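You operate a simulated robot arm through the tools that you are given. There is no shell and no other tool. Be economical: measure what you need, move in short steps, check, and stop when the job is done.

You run a simulated two-armed robot. Do the job below in one go: nothing can be reset, and whatever is moved stays where it is left.

Task
Top up the oiler, then turn the air on.
Fine: oil between the bowl's marks; hold the orange oil can while pressing its plunger; stand it on the white ring beside the square seat; shut the orange cap before opening the red-handled valve by the bowls; nothing spilt. Set down upright: orange oil can.

It is judged by the outcome, as a careful person would: the job done as asked, and still so three seconds after it is handed in. It fails if anything else is knocked over, pushed out of place, dropped, spilled or broken. A push-on lid holds only when it is set on centred and level and pressed home; a screw cap is set on level and turned clockwise until tight.

Robot
Two 6-joint arms with two-finger parallel grippers on one trunk, on a base that drives. Base frame: it is fixed to the floor where the robot stands at the start and does not move with it; the origin is under the middle of the robot, x ahead of it, y to its left, z up. Units: m, degrees, N and s.
The left shoulder is at the start at [0.06, 0.187, 1.197], the right one opposite. With the tool pointing down near the work surface each hand reaches from about 0.1 to 0.6 m from the robot's upright axis, wherever it stands, measured 20 degrees to its own side. Places, roughly: black plunger on the can [0.4, -0.2, 1]; oiler bowl [0.4, -0.5, 0.8]; orange cap over the bowl [0.3, -0.4, 1]; red valve lever by the bowls [0.1, -0.8, 0.9]. Payload 1.57 kg a hand.
Tool frame (each hand has its own): the origin (TCP) lies between the finger pads and is the grasp point; the fingertips stand 0.03 m ahead of it; z points along the fingers, y is the line along which they close. The gripper opens to 0.11 m. The fingers are 0.024 m wide and 0.012 m thick; the gripper's body (0.048 by 0.112 m) begins 0.078 m behind the TCP.
Orientation is that of the tool frame in the base frame, as a unit quaternion [x, y, z, w]. With the fingers straight down and closing along the base's y, the tool's x points along the base's -x, its y along +y and its z along -z.

Tools
- The arms move only by the tool apply_moves. It takes "left_commands", "right_commands" or both (then of equal length, played together; a hand with none holds still); each is a list of rows, each an object of numbers (a shift or turn left out is 0, a gripper value left out holds the last): "tx", "ty", "tz": the shift along the tool's x, y, z in m; "wx", "wy", "wz": the turn, a rotation vector about the tool's x, y, z in degrees; "gripper": the finger opening in m, from 0 to 0.11. In form: [{"tx": .., "ty": .., "tz": .., "wx": .., "wy": .., "wz": .., "gripper": ..}, ...]. A call has 1 to 12 rows; each row shifts and turns the commanded pose from where the row before left it, along the tool's axes as they then stand. Rows are played at 5 a second. More than 0.05 m and 8.6 degrees between two rows, or a gripper value outside its range, and nothing of the call is played. A pose out of reach is approached as far as the arm can. The call stops where the force on the tool passes 40 N (or 10 N more than at its start, if that is more) or the arm is blocked; 0.2 s more then pass. Each finger travels about 0.153 m/s and halts on what it meets, pressing with about 32 N; the grip force reading is that of the motor and also rises with nothing between the fingers. The clock runs only during rows and for 0.2 s after the last one: add rows that do not move to give the fingers time. The reply holds the time, the measured pose of the TCP, the force on the tool along the base axes, the opening and the grip force, in the units named above and with some noise, with the torque about the TCP (base axes, N m) and any sound that the robot's microphone picked up.
- Cameras (640 x 400 px; columns grow to the right, rows downward): "scene" is now at [-0.008, -0.0575, 1.738]; the picture's right is [-0.74, -0.67, 0.00], its down [-0.52, 0.58, -0.62] and it looks along [0.42, -0.47, -0.78] (base axes); focal length 283 px, centre (320, 200). "left" rides on the left gripper at [0.07, -0.016, -0.141] in its tool frame; the picture's right is [0.23, 0.97, 0.00], its down [-0.85, 0.20, -0.48] and it looks along [-0.47, 0.11, 0.88] (tool axes); focal length 222 px, centre (320, 200). "right" rides on the right gripper at [0.07, 0.016, -0.141] in its tool frame; the picture's right is [-0.23, 0.97, 0.00], its down [-0.86, -0.20, -0.48] and it looks along [-0.47, -0.11, 0.88] (tool axes); focal length 222 px, centre (320, 200). There is no depth. A picture from a camera that has moved, and an enlarged one, comes with that camera's place and axes in the base frame and with its lens.
- grab_frame(camera): a new picture of that camera. It takes no simulated time.
- lift_body(by): slides the trunk up (or, below 0, down) by that many m; the arms and the scene camera ride with it, the base frame stays. It gives what a move gives, with no picture.
- steer(legs): drives the robot by 1 to 6 legs, each [ahead, left, turn to the left] in m, m and degrees, along the robot's own axes; the way and the turn of a leg run together, so that a leg with both is an arc; at most 1.5 m and 180 degrees a leg. The arms and the cameras ride along, it lands a little off, and it stops where it bumps. It gives what a move gives.
- pan_tilt(pan, tilt): turns the head with the scene camera to pan (to the left, within 86 degrees either way) and tilt (down, from -29 to 69), counted from straight ahead of the robot. It gives what a move gives.
- inspect(camera, box): a new picture of the part [left, top, right, bottom] of that camera's present view, enlarged. It takes no simulated time.
- sign_off(): hands the job in; it is judged then, once.

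Work in short steps. Places have to be worked out from the pictures, the camera data and where the tool is seen: move nearer, look again, correct. Check each grasp and each placing, and mend what went wrong. You have 120 turns and 108 pictures in all, those below and enlarged ones among them. Open the grippers and draw the arms clear of the work before you hand the job in, unless the task says otherwise; then end with one line.

The tools are called after "Request:" by a JSON object that holds its "op" and its "data". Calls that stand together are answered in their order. apply_moves: Moves the arms, as the interface text tells. Its arguments: {"type":"object","properties":{"left_commands":{"type":"array"},"right_commands":{"type":"array"}},"required":[]} The other tools are called the same way: lift_body (by) slides the trunk up or down; steer (legs) drives the base; pan_tilt (pan, tilt) turns the head that bears the scene camera; grab_frame (camera) takes a picture; inspect (camera, box) takes an enlarged picture of a part of a camera's view; sign_off () hands the job in.

At the start:

```text
t: 0.0
left_tcp_pos: [0.4026, -0.056, 1.3419]
left_ee_rot: [0.0, 1.0, 0.0, -0.001]
left_ft_force: [0.1, -0.4, -0.4]
left_moment: [-0.01, 0.05, 0.0]
left_grip_width: 0.1102
left_grip_force: 0.0
right_tcp_pos: [0.2841, -0.3721, 1.3559]
right_ee_rot: [0.0, 1.0, 0.0, 0.0]
right_ft_force: [-0.4, 0.1, -0.5]
right_moment: [0.02, 0.01, -0.01]
right_grip_width: 0.1099
right_grip_force: 0.1
trunk travel left (down, up): [-0.825, 0.165]
robot x, y, heading: [-0.0011, 0.0045, 0.2]
head pan, tilt: [-48.1, 51.4]
```

scene: 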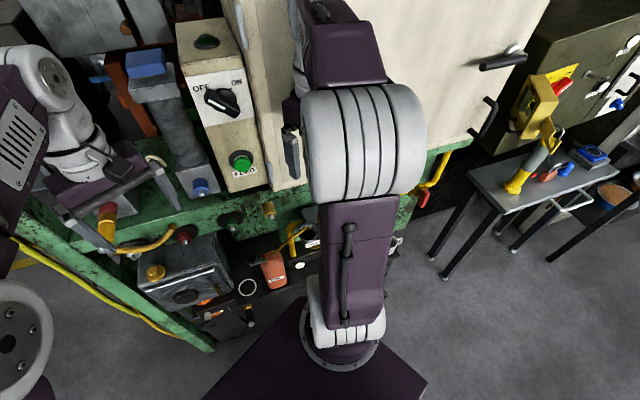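
right: 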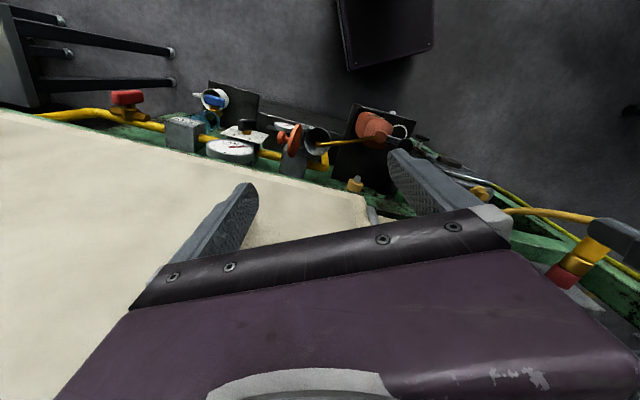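
left: 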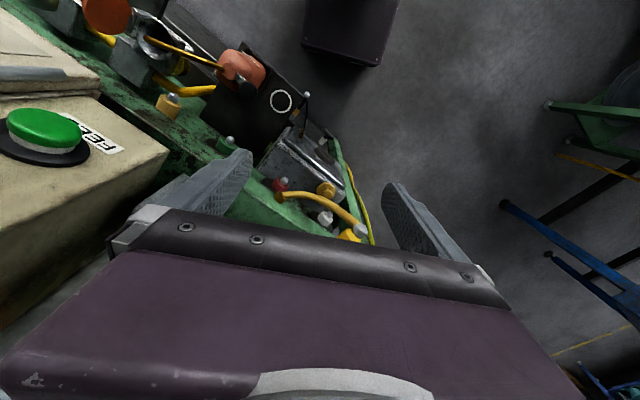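

The pictures show the can and bowls partly hidden by the arm. I take enlarged views from both hand cameras to understand the layout.

Request:
{"op": "inspect", "data": {"camera": "right", "box": [100, 60, 500, 260]}}

Request:
{"op": "inspect", "data": {"camera": "left", "box": [60, 0, 380, 240]}}

Request:
{"op": "inspect", "data": {"camera": "scene", "box": [120, 180, 460, 390]}}

```text
1.60 times, centred on (300, 160) of right
camera zoom: at [0.2152, -0.3557, 1.4959], right [0.23, 0.97, 0.0], down [0.86, -0.2, 0.48], along [0.47, -0.11, -0.88], focal length 355 px, centre (352, 264)
```

zoom: 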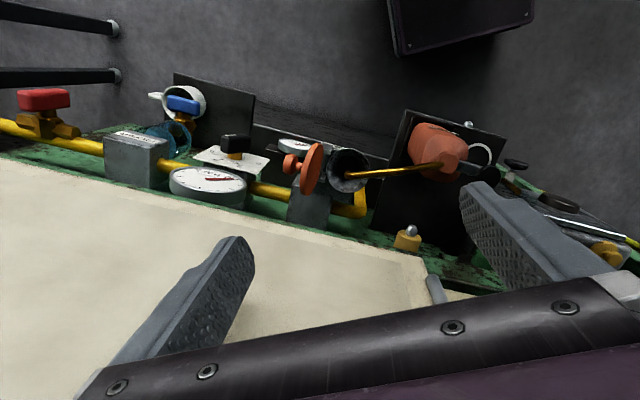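

```text
1.67 times, centred on (220, 120) of left
camera zoom: at [0.3317, -0.0735, 1.483], right [-0.23, 0.97, 0.0], down [0.85, 0.2, 0.48], along [0.47, 0.11, -0.88], focal length 370 px, centre (487, 333)
```

zoom: 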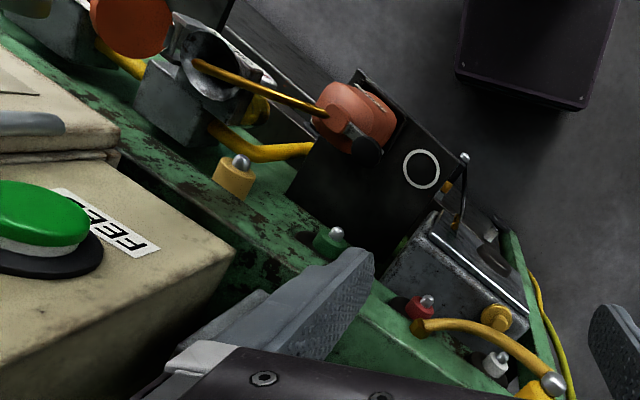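

```text
1.88 times, centred on (290, 285) of scene
camera zoom: at [-0.008, -0.0575, 1.738], right [-0.74, -0.67, 0.0], down [-0.52, 0.58, -0.62], along [0.42, -0.47, -0.78], focal length 533 px, centre (376, 40)
```

zoom: 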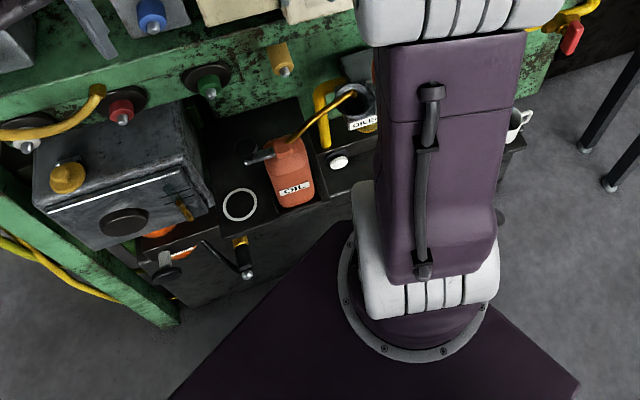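

The right arm blocks the head camera. I move the right hand along the machine face to its right (away from the can), well above everything, to clear the view.

Request:
{"op": "apply_moves", "data": {"right_commands": [{"tx": 0.04, "ty": -0.03}, {"tx": 0.04, "ty": -0.03}, {"tx": 0.04, "ty": -0.03}, {"tx": 0.04, "ty": -0.03}, {"tx": 0.03, "ty": -0.03}]}}

Request:
{"op": "grab_frame", "data": {"camera": "scene"}}

Request:
{"op": "grab_frame", "data": {"camera": "right"}}

```text
t: 1.2
left_tcp_pos: [0.4007, -0.0584, 1.3427]
left_ee_rot: [0.0, 1.0, 0.001, 0.001]
left_ft_force: [-0.5, -1.1, -0.5]
left_moment: [-0.01, 0.02, 0.01]
left_grip_width: 0.1102
left_grip_force: 0.0
right_tcp_pos: [0.0941, -0.5253, 1.3567]
right_ee_rot: [0.0, 1.0, 0.001, 0.0]
right_ft_force: [-0.7, -0.5, -1.3]
right_moment: [0.0, 0.0, -0.01]
right_grip_width: 0.1099
right_grip_force: 0.0
trunk travel left (down, up): [-0.825, 0.165]
robot x, y, heading: [-0.004, 0.0021, 0.3]
head pan, tilt: [-48.1, 51.4]
```

```text
101 pictures are left
camera scene: at [-0.0094, -0.0599, 1.7379], right [-0.74, -0.67, 0.0], down [-0.52, 0.58, -0.62], along [0.42, -0.46, -0.78], focal length 283 px, centre (320, 200)
```

scene: 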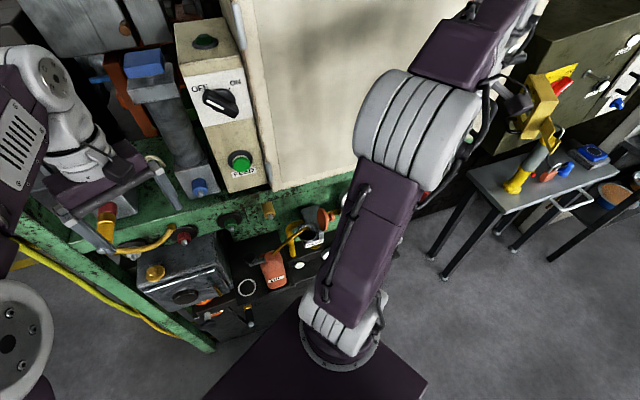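

```text
100 pictures are left
camera right: at [0.0234, -0.5095, 1.496], right [0.23, 0.97, 0.0], down [0.85, -0.2, 0.48], along [0.47, -0.11, -0.88], focal length 222 px, centre (320, 200)
```

right: 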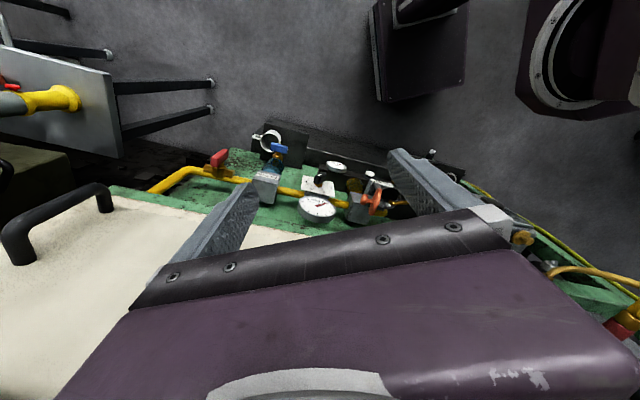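

View is better; I enlarge the can/bowl/valve region in head and left cameras to triangulate.

Request:
{"op": "inspect", "data": {"camera": "scene", "box": [215, 185, 345, 315]}}

Request:
{"op": "inspect", "data": {"camera": "left", "box": [80, 0, 320, 150]}}

Request:
{"op": "inspect", "data": {"camera": "right", "box": [140, 110, 460, 250]}}

```text
3.08 times, centred on (280, 250) of scene
camera zoom: at [-0.0094, -0.0599, 1.7379], right [-0.74, -0.67, 0.0], down [-0.52, 0.58, -0.62], along [0.42, -0.46, -0.78], focal length 871 px, centre (443, 46)
```

zoom: 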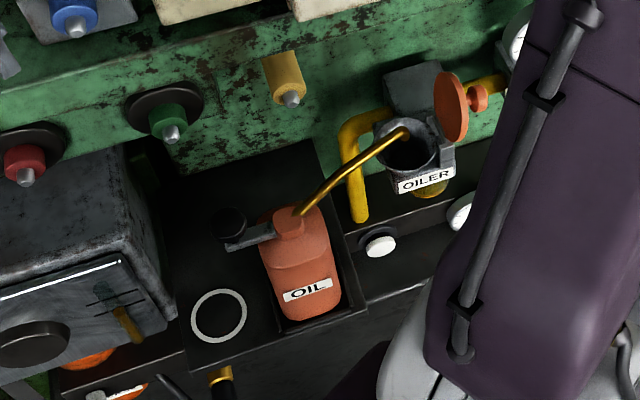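

```text
2.67 times, centred on (200, 75) of left
camera zoom: at [0.3305, -0.0756, 1.4832], right [-0.23, 0.97, 0.0], down [0.85, 0.2, 0.48], along [0.47, 0.11, -0.88], focal length 592 px, centre (640, 533)
```

zoom: 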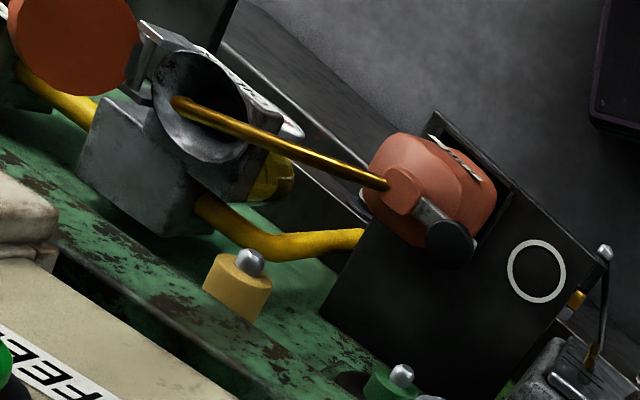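

```text
2.00 times, centred on (300, 180) of right
camera zoom: at [0.0234, -0.5095, 1.496], right [0.23, 0.97, 0.0], down [0.85, -0.2, 0.48], along [0.47, -0.11, -0.88], focal length 444 px, centre (360, 240)
```

zoom: 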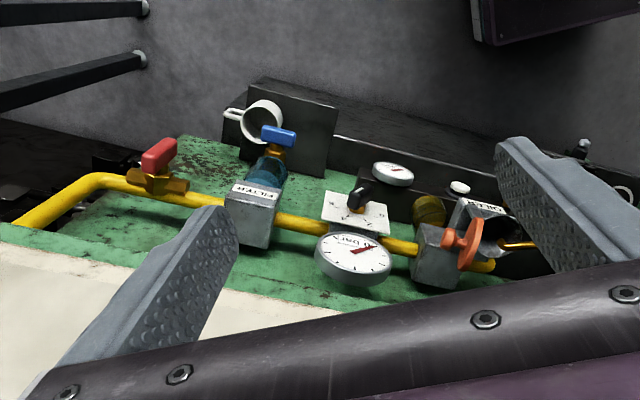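

From triangulation: plunger ≈(0.385,-0.204,1.01), can neck ≈(0.361,-0.25,0.975), spout tip ≈(0.342,-0.388,0.99), ring ≈(0.41,-0.165,0.82), and the bench runs along (0.47,0.88). I turn to face the bench and back off a little so a level grasp is comfortable.

Request:
{"op": "steer", "data": {"legs": [[0, 0, -28], [-0.07, 0, 0]]}}

Request:
{"op": "pan_tilt", "data": {"pan": -10, "tilt": 55}}

Request:
{"op": "grab_frame", "data": {"camera": "scene"}}

Request:
{"op": "grab_frame", "data": {"camera": "left"}}

```text
t: 3.6
left_tcp_pos: [0.2771, -0.21, 1.3389]
left_ee_rot: [0.241, 0.971, 0.001, -0.005]
left_ft_force: [1.7, -0.6, 0.1]
left_moment: [0.03, 0.08, -0.02]
left_grip_width: 0.1099
left_grip_force: 0.1
right_tcp_pos: [-0.2133, -0.4781, 1.3547]
right_ee_rot: [0.241, 0.97, 0.001, -0.003]
right_ft_force: [0.2, 0.1, -0.2]
right_moment: [0.05, 0.06, 0.02]
right_grip_width: 0.11
right_grip_force: 0.1
trunk travel left (down, up): [-0.825, 0.165]
robot x, y, heading: [-0.0592, 0.0336, -27.9]
head pan, tilt: [-48.1, 51.4]
```

```text
t: 4.7
left_tcp_pos: [0.2695, -0.207, 1.3424]
left_ee_rot: [0.242, 0.97, 0.0, 0.0]
left_ft_force: [-0.3, -0.2, 0.3]
left_moment: [0.02, 0.0, 0.01]
left_grip_width: 0.1098
left_grip_force: 0.0
right_tcp_pos: [-0.2208, -0.4747, 1.3547]
right_ee_rot: [0.242, 0.97, 0.0, 0.0]
right_ft_force: [-0.5, 0.2, 0.3]
right_moment: [0.02, 0.02, -0.01]
right_grip_width: 0.1101
right_grip_force: 0.1
trunk travel left (down, up): [-0.825, 0.165]
robot x, y, heading: [-0.06, 0.0307, -28.1]
head pan, tilt: [-10.0, 55.0]
```

```text
96 pictures are left
camera scene: at [-0.0549, 0.0146, 1.7333], right [-0.62, -0.79, 0.0], down [-0.65, 0.5, -0.57], along [0.45, -0.35, -0.82], focal length 283 px, centre (320, 200)
```

scene: 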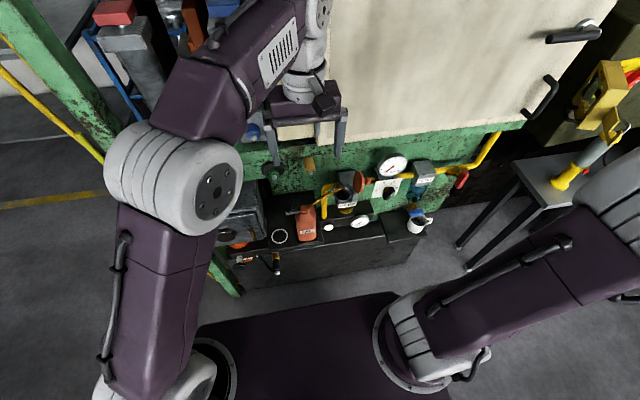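

```text
95 pictures are left
camera left: at [0.1988, -0.1889, 1.4828], right [0.26, 0.97, 0.0], down [0.85, -0.22, 0.48], along [0.46, -0.12, -0.88], focal length 222 px, centre (320, 200)
```

left: 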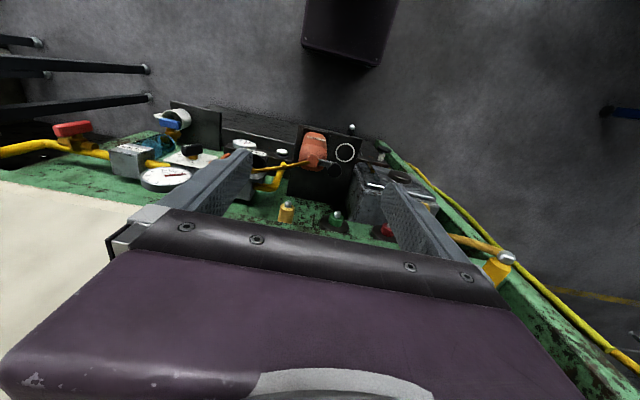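

Now the whole bench is visible. I zoom the head camera onto the can, bowls and valve.

Request:
{"op": "inspect", "data": {"camera": "scene", "box": [230, 140, 390, 270]}}

Request:
{"op": "inspect", "data": {"camera": "scene", "box": [340, 120, 500, 250]}}

Request:
{"op": "inspect", "data": {"camera": "left", "box": [230, 110, 390, 230]}}

```text
3.08 times, centred on (310, 205) of scene
camera zoom: at [-0.0549, 0.0146, 1.7333], right [-0.62, -0.79, 0.0], down [-0.65, 0.5, -0.57], along [0.45, -0.35, -0.82], focal length 871 px, centre (351, 185)
```

zoom: 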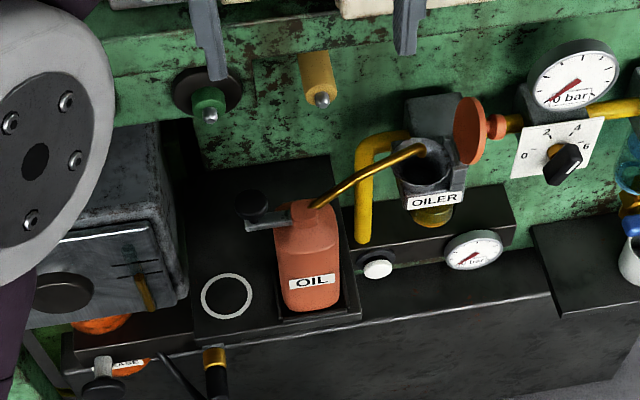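

```text
3.08 times, centred on (420, 185) of scene
camera zoom: at [-0.0549, 0.0146, 1.7333], right [-0.62, -0.79, 0.0], down [-0.65, 0.5, -0.57], along [0.45, -0.35, -0.82], focal length 871 px, centre (12, 246)
```

zoom: 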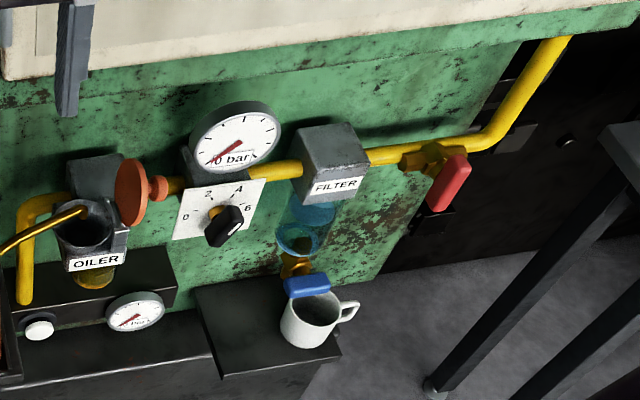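

```text
3.33 times, centred on (310, 170) of left
camera zoom: at [0.1988, -0.1889, 1.4828], right [0.26, 0.97, 0.0], down [0.85, -0.22, 0.48], along [0.46, -0.12, -0.88], focal length 740 px, centre (353, 300)
```

zoom: 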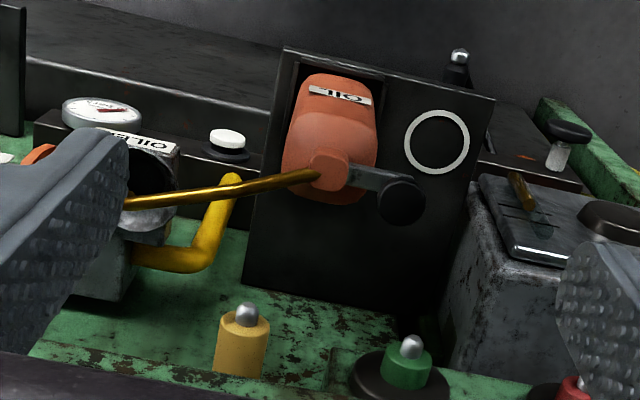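

The bowl is clear in view, the valve handle is crosswise (closed), the cap is already hinged open. Plan: right hand grips the can level from the front, left hand presses the plunger from above. First bring the right hand in front of the bench.

Request:
{"op": "apply_moves", "data": {"right_commands": [{"tx": -0.04, "ty": 0.03, "tz": 0.02}, {"tx": -0.04, "ty": 0.03, "tz": 0.02}, {"tx": -0.04, "ty": 0.03, "tz": 0.02}, {"tx": -0.04, "ty": 0.03, "tz": 0.02}, {"tx": -0.03, "ty": 0.03, "tz": 0.02}, {"ty": 0.03, "gripper": 0.1}, {"ty": 0.03}]}}

Request:
{"op": "apply_moves", "data": {"right_commands": [{"wy": -8.2}, {"wy": -8.2}, {"wy": -8.2}, {"wy": -8.2}, {"wy": -8.2}, {"wy": -8.2}, {"wy": -8.2}, {"wy": -8.2}, {"wy": -8.2}, {"wy": -8.2}, {"wy": -8}]}}

Request:
{"op": "grab_frame", "data": {"camera": "scene"}}

Request:
{"op": "grab_frame", "data": {"camera": "right"}}

```text
refused: row 1 steps farther than a row can; nothing moved
```

```text
t: 7.0
left_tcp_pos: [0.2675, -0.2074, 1.3419]
left_ee_rot: [0.241, 0.971, 0.001, 0.0]
left_ft_force: [0.5, -0.3, 0.4]
left_moment: [-0.01, 0.04, 0.03]
left_grip_width: 0.1099
left_grip_force: 0.1
right_tcp_pos: [-0.2233, -0.4744, 1.3547]
right_ee_rot: [0.171, 0.685, -0.171, 0.687]
right_ft_force: [-0.2, -0.1, 0.1]
right_moment: [0.04, -0.03, 0.02]
right_grip_width: 0.1103
right_grip_force: 0.1
trunk travel left (down, up): [-0.825, 0.165]
robot x, y, heading: [-0.0604, 0.0338, -27.9]
head pan, tilt: [-10.0, 55.0]
```

```text
91 pictures are left
camera scene: at [-0.0559, 0.0141, 1.7333], right [-0.61, -0.79, 0.0], down [-0.65, 0.5, -0.57], along [0.45, -0.35, -0.82], focal length 283 px, centre (320, 200)
```

scene: 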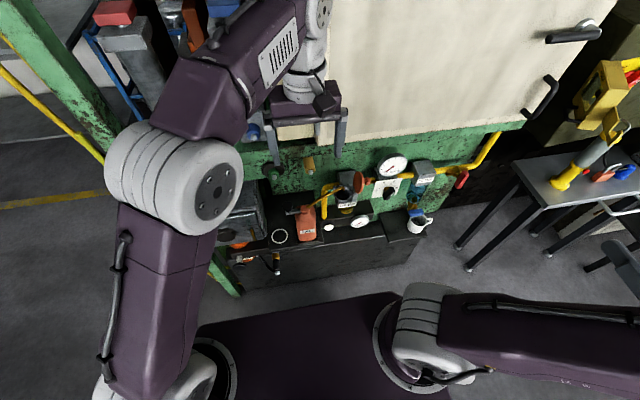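

```text
90 pictures are left
camera right: at [-0.3396, -0.3943, 1.2845], right [0.46, 0.86, 0.23], down [-0.52, 0.05, 0.85], along [0.72, -0.51, 0.47], focal length 222 px, centre (320, 200)
```

right: 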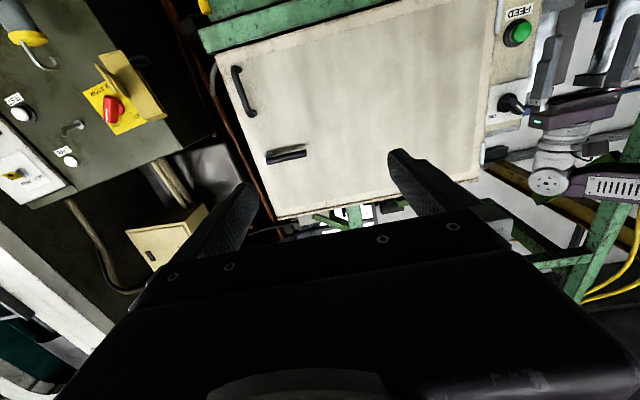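

The right hand is now level (camera beneath it). Next forward and down, then left toward a pre-grasp spot in front of the can.

Request:
{"op": "apply_moves", "data": {"right_commands": [{"tz": 0.04, "tx": 0.028}, {"tz": 0.04, "tx": 0.028}, {"tz": 0.04, "tx": 0.028}, {"tz": 0.04, "tx": 0.028}, {"tz": 0.04, "tx": 0.028}, {"ty": 0.04, "tx": 0.028}, {"ty": 0.04, "tx": 0.028}, {"ty": 0.04, "tx": 0.028}, {"ty": 0.04, "tx": 0.028}, {"ty": 0.04, "tx": 0.028, "gripper": 0.1}]}}

Request:
{"op": "grab_frame", "data": {"camera": "scene"}}

Request:
{"op": "grab_frame", "data": {"camera": "right"}}

```text
t: 9.2
left_tcp_pos: [0.2691, -0.207, 1.3418]
left_ee_rot: [0.241, 0.97, -0.001, 0.0]
left_ft_force: [0.4, 0.3, 0.5]
left_moment: [0.02, 0.0, 0.0]
left_grip_width: 0.1102
left_grip_force: 0.0
right_tcp_pos: [-0.0327, -0.547, 1.1983]
right_ee_rot: [0.172, 0.686, -0.169, 0.686]
right_ft_force: [1.0, -0.6, -0.3]
right_moment: [-0.04, -0.04, 0.02]
right_grip_width: 0.1
right_grip_force: 0.3
right hand out of reach, approached as far as the arm can: row 6, 7, 8, 9, 10
trunk travel left (down, up): [-0.825, 0.165]
robot x, y, heading: [-0.0601, 0.0314, -28.1]
head pan, tilt: [-10.0, 55.0]
```

```text
89 pictures are left
camera scene: at [-0.0552, 0.0149, 1.7333], right [-0.61, -0.79, 0.0], down [-0.65, 0.5, -0.57], along [0.45, -0.35, -0.82], focal length 283 px, centre (320, 200)
```

scene: 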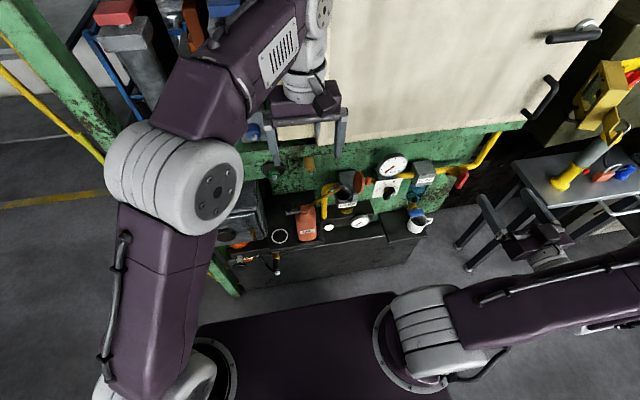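

```text
88 pictures are left
camera right: at [-0.1503, -0.4668, 1.1292], right [0.45, 0.86, 0.23], down [-0.52, 0.04, 0.86], along [0.73, -0.51, 0.46], focal length 222 px, centre (320, 200)
```

right: 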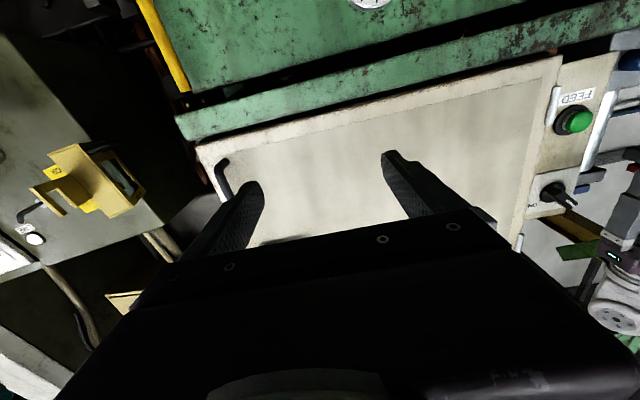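

A level wrist this close is out of reach. I'll use a 30° downward pitch instead and back the base off 0.1 m for room.

Request:
{"op": "apply_moves", "data": {"right_commands": [{"wy": 7.5}, {"wy": 7.5}, {"wy": 7.5}, {"wy": 7.5}]}}

Request:
{"op": "steer", "data": {"legs": [[-0.1, 0, 0]]}}

```text
t: 10.2
left_tcp_pos: [0.2686, -0.2056, 1.3416]
left_ee_rot: [0.241, 0.97, 0.001, 0.0]
left_ft_force: [0.1, 1.0, 0.4]
left_moment: [0.0, 0.02, 0.0]
left_grip_width: 0.1099
left_grip_force: 0.0
right_tcp_pos: [-0.0333, -0.5487, 1.1991]
right_ee_rot: [0.209, 0.841, -0.12, 0.485]
right_ft_force: [-0.4, 0.1, 0.1]
right_moment: [0.01, 0.01, -0.03]
right_grip_width: 0.1001
right_grip_force: 0.1
trunk travel left (down, up): [-0.825, 0.165]
robot x, y, heading: [-0.0608, 0.0317, -28.0]
head pan, tilt: [-10.0, 55.0]
```

```text
t: 11.4
left_tcp_pos: [0.1829, -0.1608, 1.3413]
left_ee_rot: [0.243, 0.97, 0.001, -0.002]
left_ft_force: [-0.1, 0.1, 0.5]
left_moment: [0.05, 0.02, 0.01]
left_grip_width: 0.1099
left_grip_force: 0.1
right_tcp_pos: [-0.1196, -0.5005, 1.1984]
right_ee_rot: [0.21, 0.841, -0.121, 0.484]
right_ft_force: [-0.1, -0.7, 0.4]
right_moment: [0.01, 0.05, -0.01]
right_grip_width: 0.1001
right_grip_force: 0.1
trunk travel left (down, up): [-0.825, 0.165]
robot x, y, heading: [-0.1502, 0.0797, -28.1]
head pan, tilt: [-10.0, 55.0]
```

Now sweep the right hand left and down to in front of the can, stopping short to check.

Request:
{"op": "apply_moves", "data": {"right_commands": [{"tx": 0.0149, "ty": 0.04, "tz": 0.0243}, {"tx": 0.0149, "ty": 0.04, "tz": 0.0243}, {"tx": 0.0149, "ty": 0.04, "tz": 0.0243}, {"tx": 0.0149, "ty": 0.04, "tz": 0.0243}, {"tx": 0.0149, "ty": 0.04, "tz": 0.0243}, {"tx": 0.0149, "ty": 0.04, "tz": 0.0243}, {"tx": 0.0149, "ty": 0.04, "tz": 0.0243}, {"tx": 0.0149, "ty": 0.04, "tz": 0.0243}, {"tx": 0.0149, "ty": 0.04, "tz": 0.0243}]}}

Request:
{"op": "grab_frame", "data": {"camera": "scene"}}

Request:
{"op": "grab_frame", "data": {"camera": "right"}}

```text
t: 13.4
left_tcp_pos: [0.1815, -0.1591, 1.3413]
left_ee_rot: [0.242, 0.97, 0.0, 0.0]
left_ft_force: [0.1, 0.3, 0.0]
left_moment: [-0.01, 0.01, 0.0]
left_grip_width: 0.1099
left_grip_force: 0.2
right_tcp_pos: [0.1377, -0.384, 1.186]
right_ee_rot: [0.212, 0.842, -0.111, 0.484]
right_ft_force: [-0.1, 0.3, -0.1]
right_moment: [0.01, 0.0, -0.03]
right_grip_width: 0.0999
right_grip_force: 0.0
right hand out of reach, approached as far as the arm can: row 2, 3, 4, 5, 6, 7, 8, 9
trunk travel left (down, up): [-0.825, 0.165]
robot x, y, heading: [-0.1483, 0.0797, -28.3]
head pan, tilt: [-10.0, 55.0]
```

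```text
87 pictures are left
camera scene: at [-0.1432, 0.0629, 1.7333], right [-0.62, -0.79, 0.0], down [-0.65, 0.5, -0.57], along [0.45, -0.35, -0.82], focal length 283 px, centre (320, 200)
```

scene: 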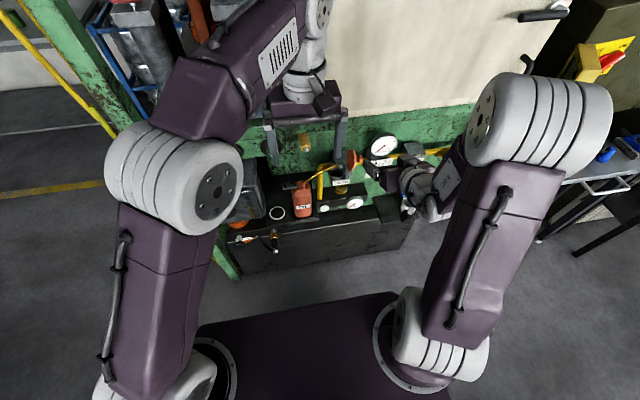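

```text
86 pictures are left
camera right: at [0.005, -0.2964, 1.1976], right [0.55, 0.81, 0.21], down [-0.08, -0.2, 0.98], along [0.83, -0.56, -0.05], focal length 222 px, centre (320, 200)
```

right: 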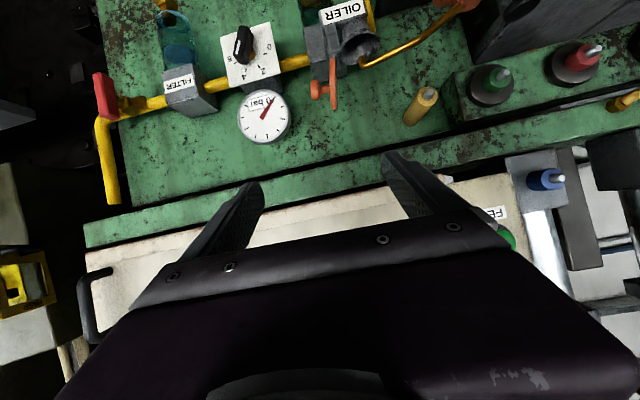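

The hand moved partway. I try straight down and back to line from here in a short call to see whether the lower region is reachable.

Request:
{"op": "apply_moves", "data": {"right_commands": [{"tx": 0.0346, "tz": 0.02}, {"tx": 0.0346, "tz": 0.02}, {"tx": 0.0346, "tz": 0.02}, {"tx": 0.0346, "tz": 0.02}, {"tx": 0.0346, "tz": 0.02}]}}

```text
t: 14.6
left_tcp_pos: [0.1794, -0.1597, 1.3403]
left_ee_rot: [0.242, 0.97, 0.002, 0.0]
left_ft_force: [0.5, -0.1, 0.8]
left_moment: [-0.03, 0.0, 0.03]
left_grip_width: 0.1101
left_grip_force: 0.1
right_tcp_pos: [0.1142, -0.4019, 1.183]
right_ee_rot: [0.21, 0.841, -0.117, 0.485]
right_ft_force: [-0.1, 0.1, -0.3]
right_moment: [-0.01, 0.01, -0.01]
right_grip_width: 0.1001
right_grip_force: 0.0
right hand out of reach, approached as far as the arm can: row 1, 2, 3, 4, 5
trunk travel left (down, up): [-0.825, 0.165]
robot x, y, heading: [-0.1495, 0.0805, -28.1]
head pan, tilt: [-10.0, 55.0]
```

Directly below is inside the arm's inner limit. I raise the trunk a bit, go out to the right and down, then come back left at low height.

Request:
{"op": "lift_body", "data": {"by": 0.1}}

Request:
{"op": "apply_moves", "data": {"right_commands": [{"ty": -0.045}, {"ty": -0.045}, {"ty": -0.045}, {"tx": 0.0433, "tz": 0.025}, {"tx": 0.0433, "tz": 0.025}, {"tx": 0.0433, "tz": 0.025}, {"tx": 0.0433, "tz": 0.025}, {"tx": 0.0433, "tz": 0.025}, {"tx": 0.0433, "tz": 0.025}]}}

```text
t: 15.9
left_tcp_pos: [0.1797, -0.1595, 1.4415]
left_ee_rot: [0.243, 0.97, 0.0, 0.0]
left_ft_force: [0.2, -0.6, -0.4]
left_moment: [0.0, -0.01, -0.02]
left_grip_width: 0.11
left_grip_force: 0.0
right_tcp_pos: [0.1129, -0.4024, 1.2827]
right_ee_rot: [0.211, 0.841, -0.117, 0.485]
right_ft_force: [0.0, 0.0, 1.1]
right_moment: [0.0, -0.01, -0.03]
right_grip_width: 0.1
right_grip_force: 0.0
trunk travel left (down, up): [-0.925, 0.065]
robot x, y, heading: [-0.1493, 0.0808, -28.0]
head pan, tilt: [-10.0, 55.0]
```

```text
t: 17.9
left_tcp_pos: [0.1801, -0.1606, 1.4413]
left_ee_rot: [0.242, 0.97, 0.001, 0.0]
left_ft_force: [0.0, -0.3, 0.0]
left_moment: [-0.01, -0.03, 0.03]
left_grip_width: 0.1102
left_grip_force: 0.1
right_tcp_pos: [0.0548, -0.5563, 0.9919]
right_ee_rot: [0.211, 0.842, -0.115, 0.484]
right_ft_force: [0.2, 0.2, -1.0]
right_moment: [0.0, -0.01, 0.0]
right_grip_width: 0.1
right_grip_force: 0.1
right hand out of reach, approached as far as the arm can: row 6, 7, 8
trunk travel left (down, up): [-0.925, 0.065]
robot x, y, heading: [-0.1465, 0.0776, -27.7]
head pan, tilt: [-10.0, 55.0]
```

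It is low now (z≈0.99). I check the scene before sweeping left.

Request:
{"op": "grab_frame", "data": {"camera": "scene"}}

Request:
{"op": "grab_frame", "data": {"camera": "right"}}

```text
85 pictures are left
camera scene: at [-0.144, 0.0608, 1.8333], right [-0.62, -0.79, 0.0], down [-0.65, 0.51, -0.57], along [0.45, -0.35, -0.82], focal length 283 px, centre (320, 200)
```

scene: 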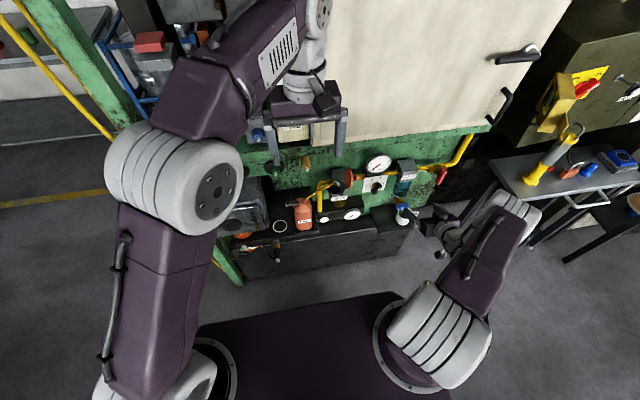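

```text
84 pictures are left
camera right: at [-0.0766, -0.469, 1.0027], right [0.55, 0.81, 0.21], down [-0.08, -0.2, 0.98], along [0.83, -0.56, -0.04], focal length 222 px, centre (320, 200)
```

right: 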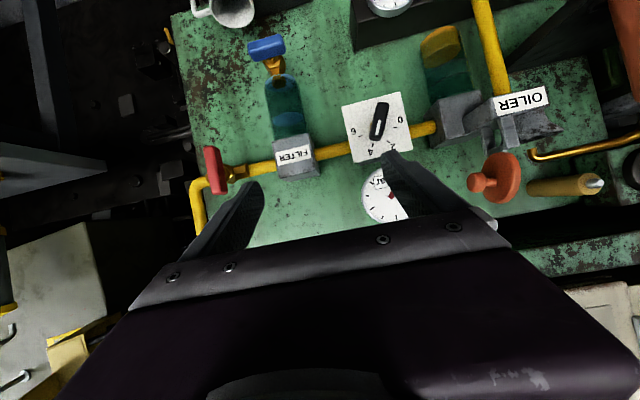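

The right camera sees the oiler bowl nicely (image upside-down). Zoom to read level and marks.

Request:
{"op": "inspect", "data": {"camera": "right", "box": [390, 0, 570, 210]}}

```text
1.90 times, centred on (480, 105) of right
camera zoom: at [-0.0766, -0.469, 1.0027], right [0.55, 0.81, 0.21], down [-0.08, -0.2, 0.98], along [0.83, -0.56, -0.04], focal length 423 px, centre (15, 381)
```

zoom: 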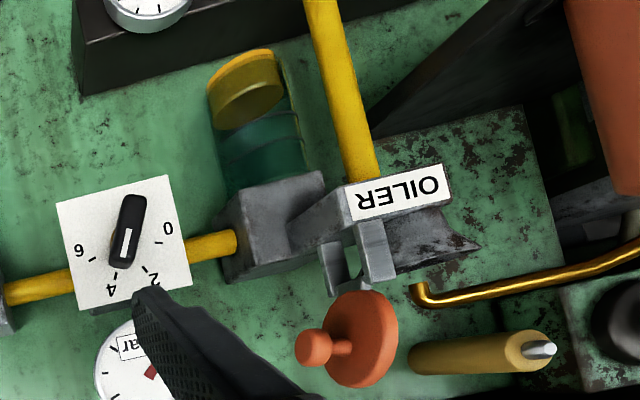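

The bowl has a little oil at the bottom and two marks above it. Now sweep left to in front of the can.

Request:
{"op": "apply_moves", "data": {"right_commands": [{"tx": 0.007, "ty": 0.045, "tz": 0.0018}, {"tx": 0.007, "ty": 0.045, "tz": 0.0018}, {"tx": 0.007, "ty": 0.045, "tz": 0.0018}, {"tx": 0.007, "ty": 0.045, "tz": 0.0018}, {"tx": 0.007, "ty": 0.045, "tz": 0.0018}, {"tx": 0.007, "ty": 0.045, "tz": 0.0018}, {"tx": 0.007, "ty": 0.045, "tz": 0.0018}, {"tx": 0.007, "ty": 0.045, "tz": 0.0018}]}}

Request:
{"op": "grab_frame", "data": {"camera": "scene"}}

Request:
{"op": "grab_frame", "data": {"camera": "right"}}

```text
t: 19.7
left_tcp_pos: [0.1803, -0.159, 1.4417]
left_ee_rot: [0.242, 0.97, 0.0, 0.0]
left_ft_force: [0.2, -0.3, 0.0]
left_moment: [-0.01, 0.0, 0.01]
left_grip_width: 0.1099
left_grip_force: 0.1
right_tcp_pos: [0.2723, -0.4261, 0.8727]
right_ee_rot: [0.211, 0.841, -0.113, 0.486]
right_ft_force: [0.4, 0.5, 0.4]
right_moment: [0.02, -0.05, 0.02]
right_grip_width: 0.0999
right_grip_force: 0.0
right hand out of reach, approached as far as the arm can: row 1, 2, 3, 4, 5, 6, 7, 8
trunk travel left (down, up): [-0.925, 0.065]
robot x, y, heading: [-0.1471, 0.0803, -27.9]
head pan, tilt: [-10.0, 55.0]
```

```text
82 pictures are left
camera scene: at [-0.1428, 0.0628, 1.8333], right [-0.62, -0.79, 0.0], down [-0.65, 0.5, -0.57], along [0.45, -0.35, -0.82], focal length 283 px, centre (320, 200)
```

scene: 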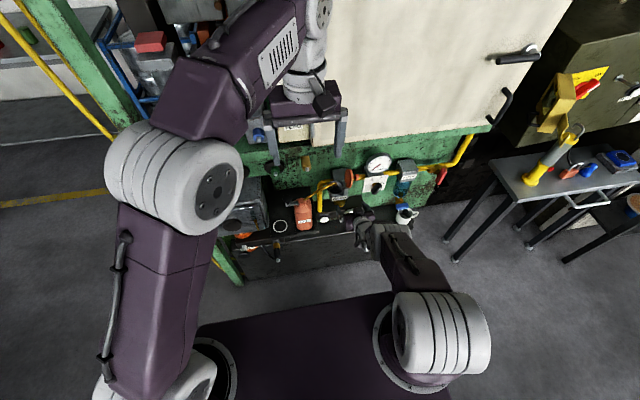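

```text
81 pictures are left
camera right: at [0.1405, -0.3387, 0.8838], right [0.55, 0.81, 0.21], down [-0.08, -0.2, 0.98], along [0.83, -0.55, -0.04], focal length 222 px, centre (320, 200)
```

right: 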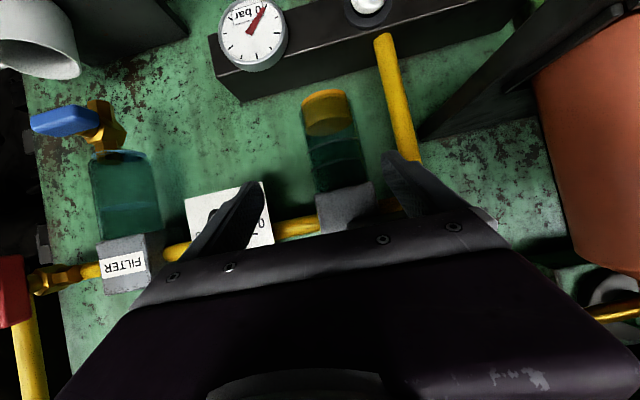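

The arm got pushed forward by its inner limit; nothing was touched (forces ~0). The hand works better when extended, so I'll back the base off and then approach by driving.

Request:
{"op": "steer", "data": {"legs": [[-0.15, 0, 0]]}}

Request:
{"op": "apply_moves", "data": {"right_commands": [{"ty": 0.04}, {"ty": 0.04}, {"ty": 0.04}, {"ty": 0.04}, {"ty": 0.03}]}}

Request:
{"op": "grab_frame", "data": {"camera": "scene"}}

Request:
{"op": "grab_frame", "data": {"camera": "right"}}

```text
t: 21.1
left_tcp_pos: [0.0538, -0.0903, 1.4395]
left_ee_rot: [0.24, 0.971, 0.001, -0.001]
left_ft_force: [-1.0, -0.7, -0.5]
left_moment: [0.02, 0.03, 0.03]
left_grip_width: 0.1102
left_grip_force: 0.0
right_tcp_pos: [0.1446, -0.3559, 0.8713]
right_ee_rot: [0.209, 0.842, -0.11, 0.484]
right_ft_force: [0.2, -0.3, 0.2]
right_moment: [0.01, -0.03, -0.02]
right_grip_width: 0.1
right_grip_force: 0.2
trunk travel left (down, up): [-0.925, 0.065]
robot x, y, heading: [-0.2792, 0.1466, -27.8]
head pan, tilt: [-10.0, 55.0]
```

```text
t: 22.3
left_tcp_pos: [0.0504, -0.0897, 1.4405]
left_ee_rot: [0.241, 0.971, 0.001, 0.001]
left_ft_force: [0.4, -0.1, -0.1]
left_moment: [-0.03, -0.01, -0.01]
left_grip_width: 0.11
left_grip_force: 0.1
right_tcp_pos: [0.1456, -0.3382, 0.8656]
right_ee_rot: [0.199, 0.844, -0.103, 0.488]
right_ft_force: [0.6, 0.1, 0.7]
right_moment: [-0.03, -0.01, 0.01]
right_grip_width: 0.1001
right_grip_force: 0.1
right hand out of reach, approached as far as the arm can: row 1, 2, 3, 4, 5
trunk travel left (down, up): [-0.925, 0.065]
robot x, y, heading: [-0.2772, 0.1504, -27.6]
head pan, tilt: [-10.0, 55.0]
```

```text
80 pictures are left
camera scene: at [-0.2731, 0.1306, 1.8332], right [-0.61, -0.79, 0.0], down [-0.65, 0.5, -0.57], along [0.45, -0.35, -0.82], focal length 283 px, centre (320, 200)
```

scene: 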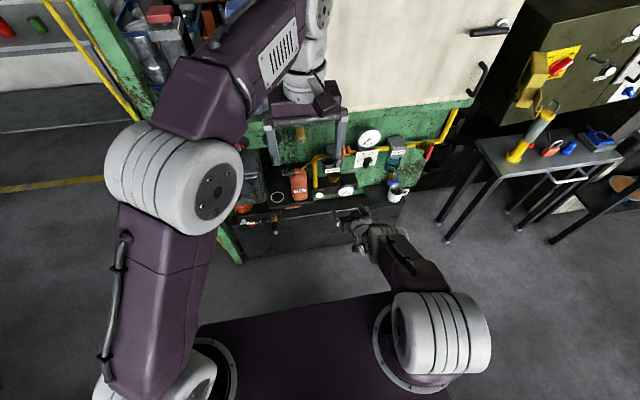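

```text
79 pictures are left
camera right: at [0.0106, -0.2559, 0.8759], right [0.52, 0.82, 0.22], down [-0.08, -0.2, 0.98], along [0.85, -0.53, -0.04], focal length 222 px, centre (320, 200)
```

right: 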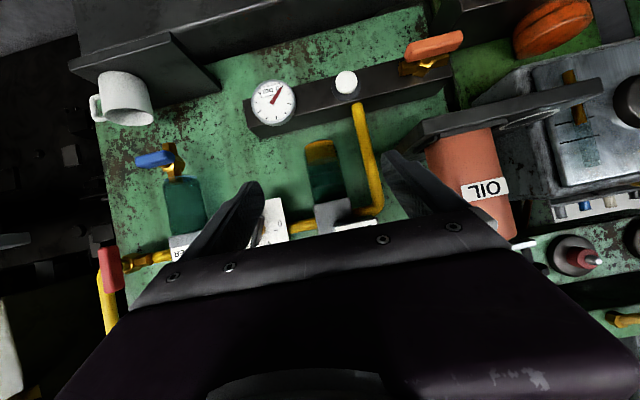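

Left motion of the right hand is limited with this flat tool. I test a steeper pitch (≈50° down) and whether the lateral move works there, still well in front of the bench.

Request:
{"op": "apply_moves", "data": {"right_commands": [{"wy": 7, "tx": -0.02}, {"wy": 7, "tx": -0.02}, {"wy": 7, "tx": -0.02}, {"ty": 0.03}, {"ty": 0.03}, {"ty": 0.03}, {"ty": 0.03}]}}

```text
t: 23.9
left_tcp_pos: [0.0501, -0.0892, 1.4412]
left_ee_rot: [0.24, 0.971, 0.0, 0.0]
left_ft_force: [-0.5, -0.3, -0.4]
left_moment: [-0.03, 0.01, 0.0]
left_grip_width: 0.1099
left_grip_force: 0.0
right_tcp_pos: [0.1901, -0.28, 0.8982]
right_ee_rot: [0.224, 0.936, -0.038, 0.268]
right_ft_force: [1.0, 0.2, -0.2]
right_moment: [-0.02, -0.01, 0.01]
right_grip_width: 0.1002
right_grip_force: 0.1
right hand out of reach, approached as far as the arm can: row 1, 5, 6, 7
trunk travel left (down, up): [-0.925, 0.065]
robot x, y, heading: [-0.2781, 0.1453, -27.8]
head pan, tilt: [-10.0, 55.0]
```

Still limited, so I test whether yawing the tool inward (along the forearm line) frees the lateral reach.

Request:
{"op": "apply_moves", "data": {"right_commands": [{"wx": -4.1, "wz": -6.9}, {"wx": -4.1, "wz": -6.9}, {"wx": -4.1, "wz": -6.9}, {"ty": 0.03}, {"ty": 0.03}, {"ty": 0.03}, {"ty": 0.03}]}}

Request:
{"op": "grab_frame", "data": {"camera": "scene"}}

```text
t: 25.5
left_tcp_pos: [0.0501, -0.0884, 1.4412]
left_ee_rot: [0.24, 0.971, 0.0, 0.0]
left_ft_force: [1.0, -0.6, 0.1]
left_moment: [-0.01, 0.01, 0.02]
left_grip_width: 0.11
left_grip_force: 0.1
right_tcp_pos: [0.2364, -0.1435, 0.9102]
right_ee_rot: [0.019, 0.944, -0.025, 0.328]
right_ft_force: [1.1, -0.2, -0.8]
right_moment: [0.02, -0.04, -0.02]
right_grip_width: 0.0998
right_grip_force: 0.0
right hand out of reach, approached as far as the arm can: row 1, 7
trunk travel left (down, up): [-0.925, 0.065]
robot x, y, heading: [-0.2765, 0.1479, -28.0]
head pan, tilt: [-10.0, 55.0]
```

```text
78 pictures are left
camera scene: at [-0.2738, 0.1323, 1.8333], right [-0.61, -0.79, 0.0], down [-0.65, 0.5, -0.57], along [0.45, -0.35, -0.82], focal length 283 px, centre (320, 200)
```

scene: 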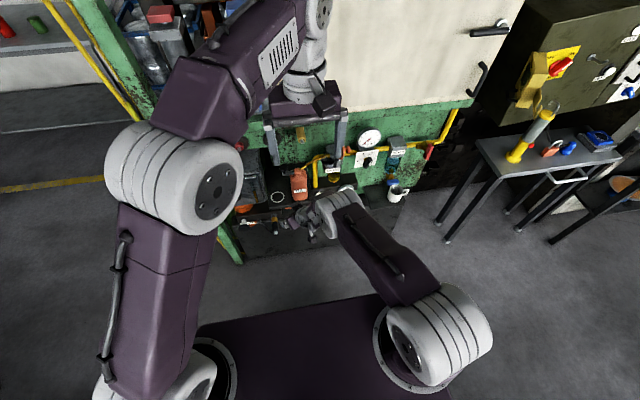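

Confirmed: yawing inward works. So I'll turn the base 22° further right and shift left, which lets the right hand point square to the can while the left reaches the plunger.

Request:
{"op": "steer", "data": {"legs": [[0, 0, -22], [-0.015, 0.197, 0]]}}

Request:
{"op": "pan_tilt", "data": {"pan": 8, "tilt": 50}}

Request:
{"op": "grab_frame", "data": {"camera": "scene"}}

Request:
{"op": "grab_frame", "data": {"camera": "right"}}

```text
t: 28.2
left_tcp_pos: [0.0732, -0.0609, 1.4423]
left_ee_rot: [0.423, 0.906, 0.003, 0.001]
left_ft_force: [-0.4, 0.1, -0.3]
left_moment: [0.01, -0.02, -0.01]
left_grip_width: 0.1101
left_grip_force: 0.0
right_tcp_pos: [0.2273, -0.1827, 0.9092]
right_ee_rot: [0.203, 0.922, -0.087, 0.318]
right_ft_force: [-0.6, 1.0, -0.9]
right_moment: [0.02, -0.05, 0.03]
right_grip_width: 0.0999
right_grip_force: 0.0
trunk travel left (down, up): [-0.925, 0.065]
robot x, y, heading: [-0.1383, 0.2855, -50.2]
head pan, tilt: [-10.0, 55.0]
```

```text
t: 29.1
left_tcp_pos: [0.0775, -0.0589, 1.441]
left_ee_rot: [0.424, 0.906, 0.0, 0.001]
left_ft_force: [0.1, 0.2, 0.3]
left_moment: [-0.02, 0.03, 0.02]
left_grip_width: 0.1099
left_grip_force: 0.0
right_tcp_pos: [0.2287, -0.1802, 0.9091]
right_ee_rot: [0.202, 0.923, -0.087, 0.317]
right_ft_force: [0.3, 0.8, -0.4]
right_moment: [0.01, 0.02, 0.01]
right_grip_width: 0.1
right_grip_force: 0.0
trunk travel left (down, up): [-0.925, 0.065]
robot x, y, heading: [-0.1435, 0.2891, -50.1]
head pan, tilt: [8.0, 50.0]
```

```text
77 pictures are left
camera scene: at [-0.1171, 0.2802, 1.8397], right [-0.67, -0.74, 0.0], down [-0.57, 0.51, -0.64], along [0.48, -0.43, -0.77], focal length 283 px, centre (320, 200)
```

scene: 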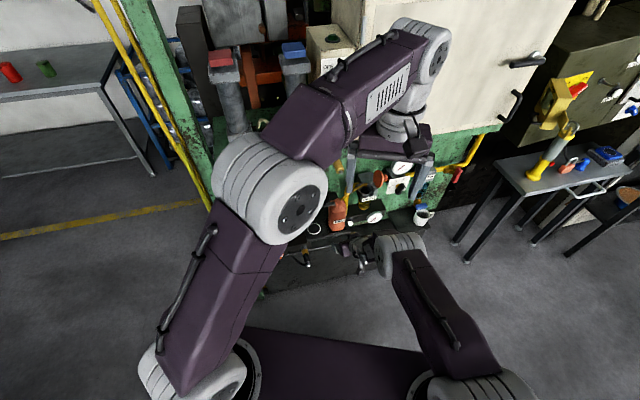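

```text
76 pictures are left
camera right: at [0.1083, -0.103, 0.9757], right [0.58, 0.81, 0.11], down [0.27, -0.31, 0.91], along [0.77, -0.5, -0.4], focal length 222 px, centre (320, 200)
```

right: 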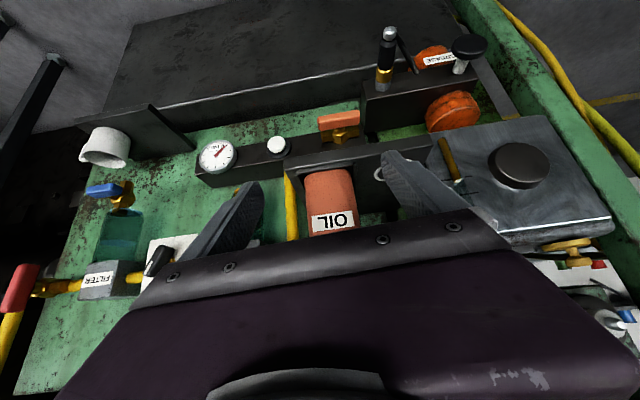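

The can sits square in front of the right hand (can u≈-0.048, hand -0.051, label z≈0.895). I flatten the pitch by 10° and advance most of the way.

Request:
{"op": "apply_moves", "data": {"right_commands": [{"wy": -5}, {"wy": -5}, {"tx": -0.0114, "ty": 0.001, "tz": 0.02}, {"tx": -0.0114, "ty": 0.001, "tz": 0.02}, {"tx": -0.0114, "ty": 0.001, "tz": 0.02}, {"tx": -0.0114, "tz": 0.02}]}}

Request:
{"op": "grab_frame", "data": {"camera": "right"}}

```text
t: 30.4
left_tcp_pos: [0.0775, -0.058, 1.4411]
left_ee_rot: [0.423, 0.906, 0.001, 0.0]
left_ft_force: [0.1, -0.8, 0.3]
left_moment: [-0.02, -0.02, 0.0]
left_grip_width: 0.11
left_grip_force: 0.1
right_tcp_pos: [0.2877, -0.2044, 0.9208]
right_ee_rot: [0.194, 0.891, -0.105, 0.397]
right_ft_force: [-0.7, -0.2, -0.3]
right_moment: [0.01, 0.0, 0.0]
right_grip_width: 0.1
right_grip_force: 0.0
right hand out of reach, approached as far as the arm can: row 1, 2, 4, 5, 6
trunk travel left (down, up): [-0.925, 0.065]
robot x, y, heading: [-0.1402, 0.2877, -50.1]
head pan, tilt: [8.0, 50.0]
```

```text
75 pictures are left
camera right: at [0.1578, -0.1231, 0.9628], right [0.56, 0.82, 0.14], down [0.12, -0.24, 0.96], along [0.82, -0.52, -0.23], focal length 222 px, centre (320, 200)
```

right: 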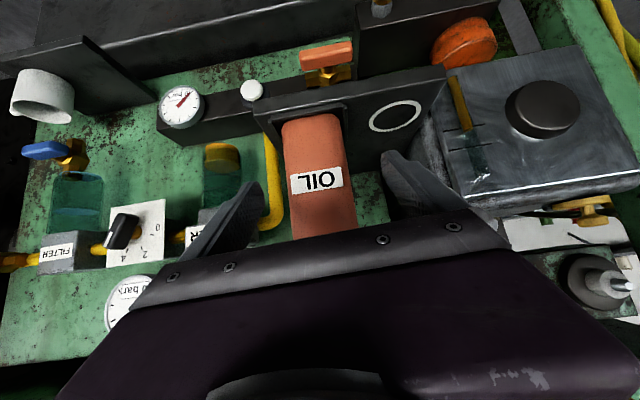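

The pitch is good (≈41°), hand centred. Arm extension is limited here, so I narrow the opening, lower the trunk 0.037 m to the grip height, and check before driving in.

Request:
{"op": "apply_moves", "data": {"right_commands": [{"ty": -0.004, "gripper": 0.088}, {}]}}

Request:
{"op": "lift_body", "data": {"by": -0.037}}

Request:
{"op": "grab_frame", "data": {"camera": "right"}}

Request:
{"op": "inspect", "data": {"camera": "scene", "box": [280, 150, 460, 280]}}

```text
t: 31.1
left_tcp_pos: [0.0767, -0.0591, 1.4414]
left_ee_rot: [0.424, 0.906, 0.001, 0.0]
left_ft_force: [0.3, 0.2, 0.6]
left_moment: [-0.01, -0.01, -0.01]
left_grip_width: 0.1098
left_grip_force: 0.1
right_tcp_pos: [0.2842, -0.2083, 0.9218]
right_ee_rot: [0.194, 0.891, -0.106, 0.396]
right_ft_force: [-0.2, 0.3, 0.3]
right_moment: [0.01, 0.0, 0.03]
right_grip_width: 0.088
right_grip_force: 0.0
trunk travel left (down, up): [-0.925, 0.065]
robot x, y, heading: [-0.1355, 0.2866, -50.2]
head pan, tilt: [8.0, 50.0]
```

```text
t: 31.9
left_tcp_pos: [0.0769, -0.0586, 1.4052]
left_ee_rot: [0.424, 0.906, 0.001, 0.0]
left_ft_force: [-0.6, 0.2, 0.5]
left_moment: [-0.02, 0.01, 0.01]
left_grip_width: 0.1101
left_grip_force: 0.1
right_tcp_pos: [0.2862, -0.2076, 0.8844]
right_ee_rot: [0.194, 0.891, -0.105, 0.396]
right_ft_force: [0.6, -0.4, -0.2]
right_moment: [-0.02, 0.03, -0.06]
right_grip_width: 0.0881
right_grip_force: 0.1
trunk travel left (down, up): [-0.888, 0.102]
robot x, y, heading: [-0.1389, 0.2822, -50.1]
head pan, tilt: [8.0, 50.0]
```

```text
74 pictures are left
camera right: at [0.1555, -0.1265, 0.9258], right [0.56, 0.82, 0.14], down [0.12, -0.24, 0.96], along [0.82, -0.52, -0.23], focal length 222 px, centre (320, 200)
```

right: 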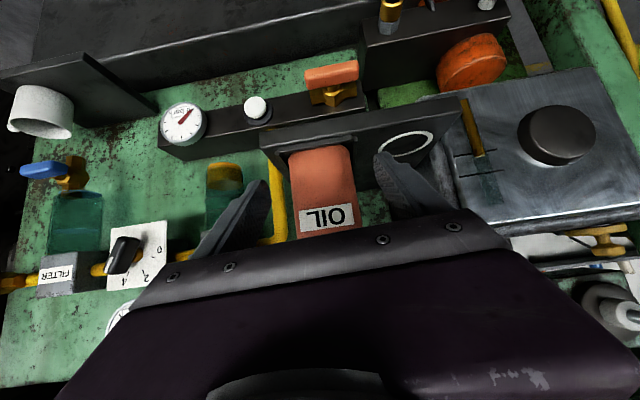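

```text
3.08 times, centred on (370, 215) of scene
camera zoom: at [-0.1181, 0.2793, 1.8028], right [-0.67, -0.74, 0.0], down [-0.57, 0.51, -0.64], along [0.48, -0.43, -0.77], focal length 871 px, centre (166, 154)
```

zoom: 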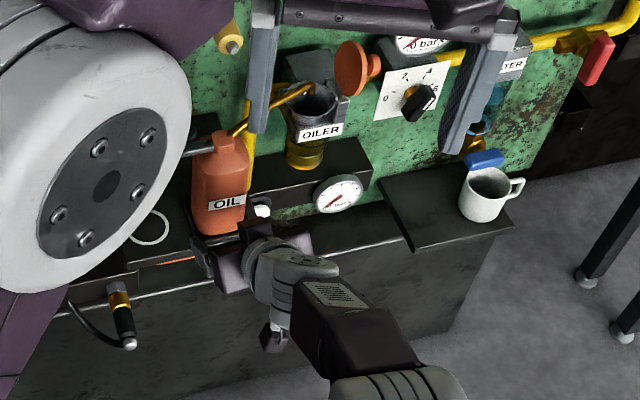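

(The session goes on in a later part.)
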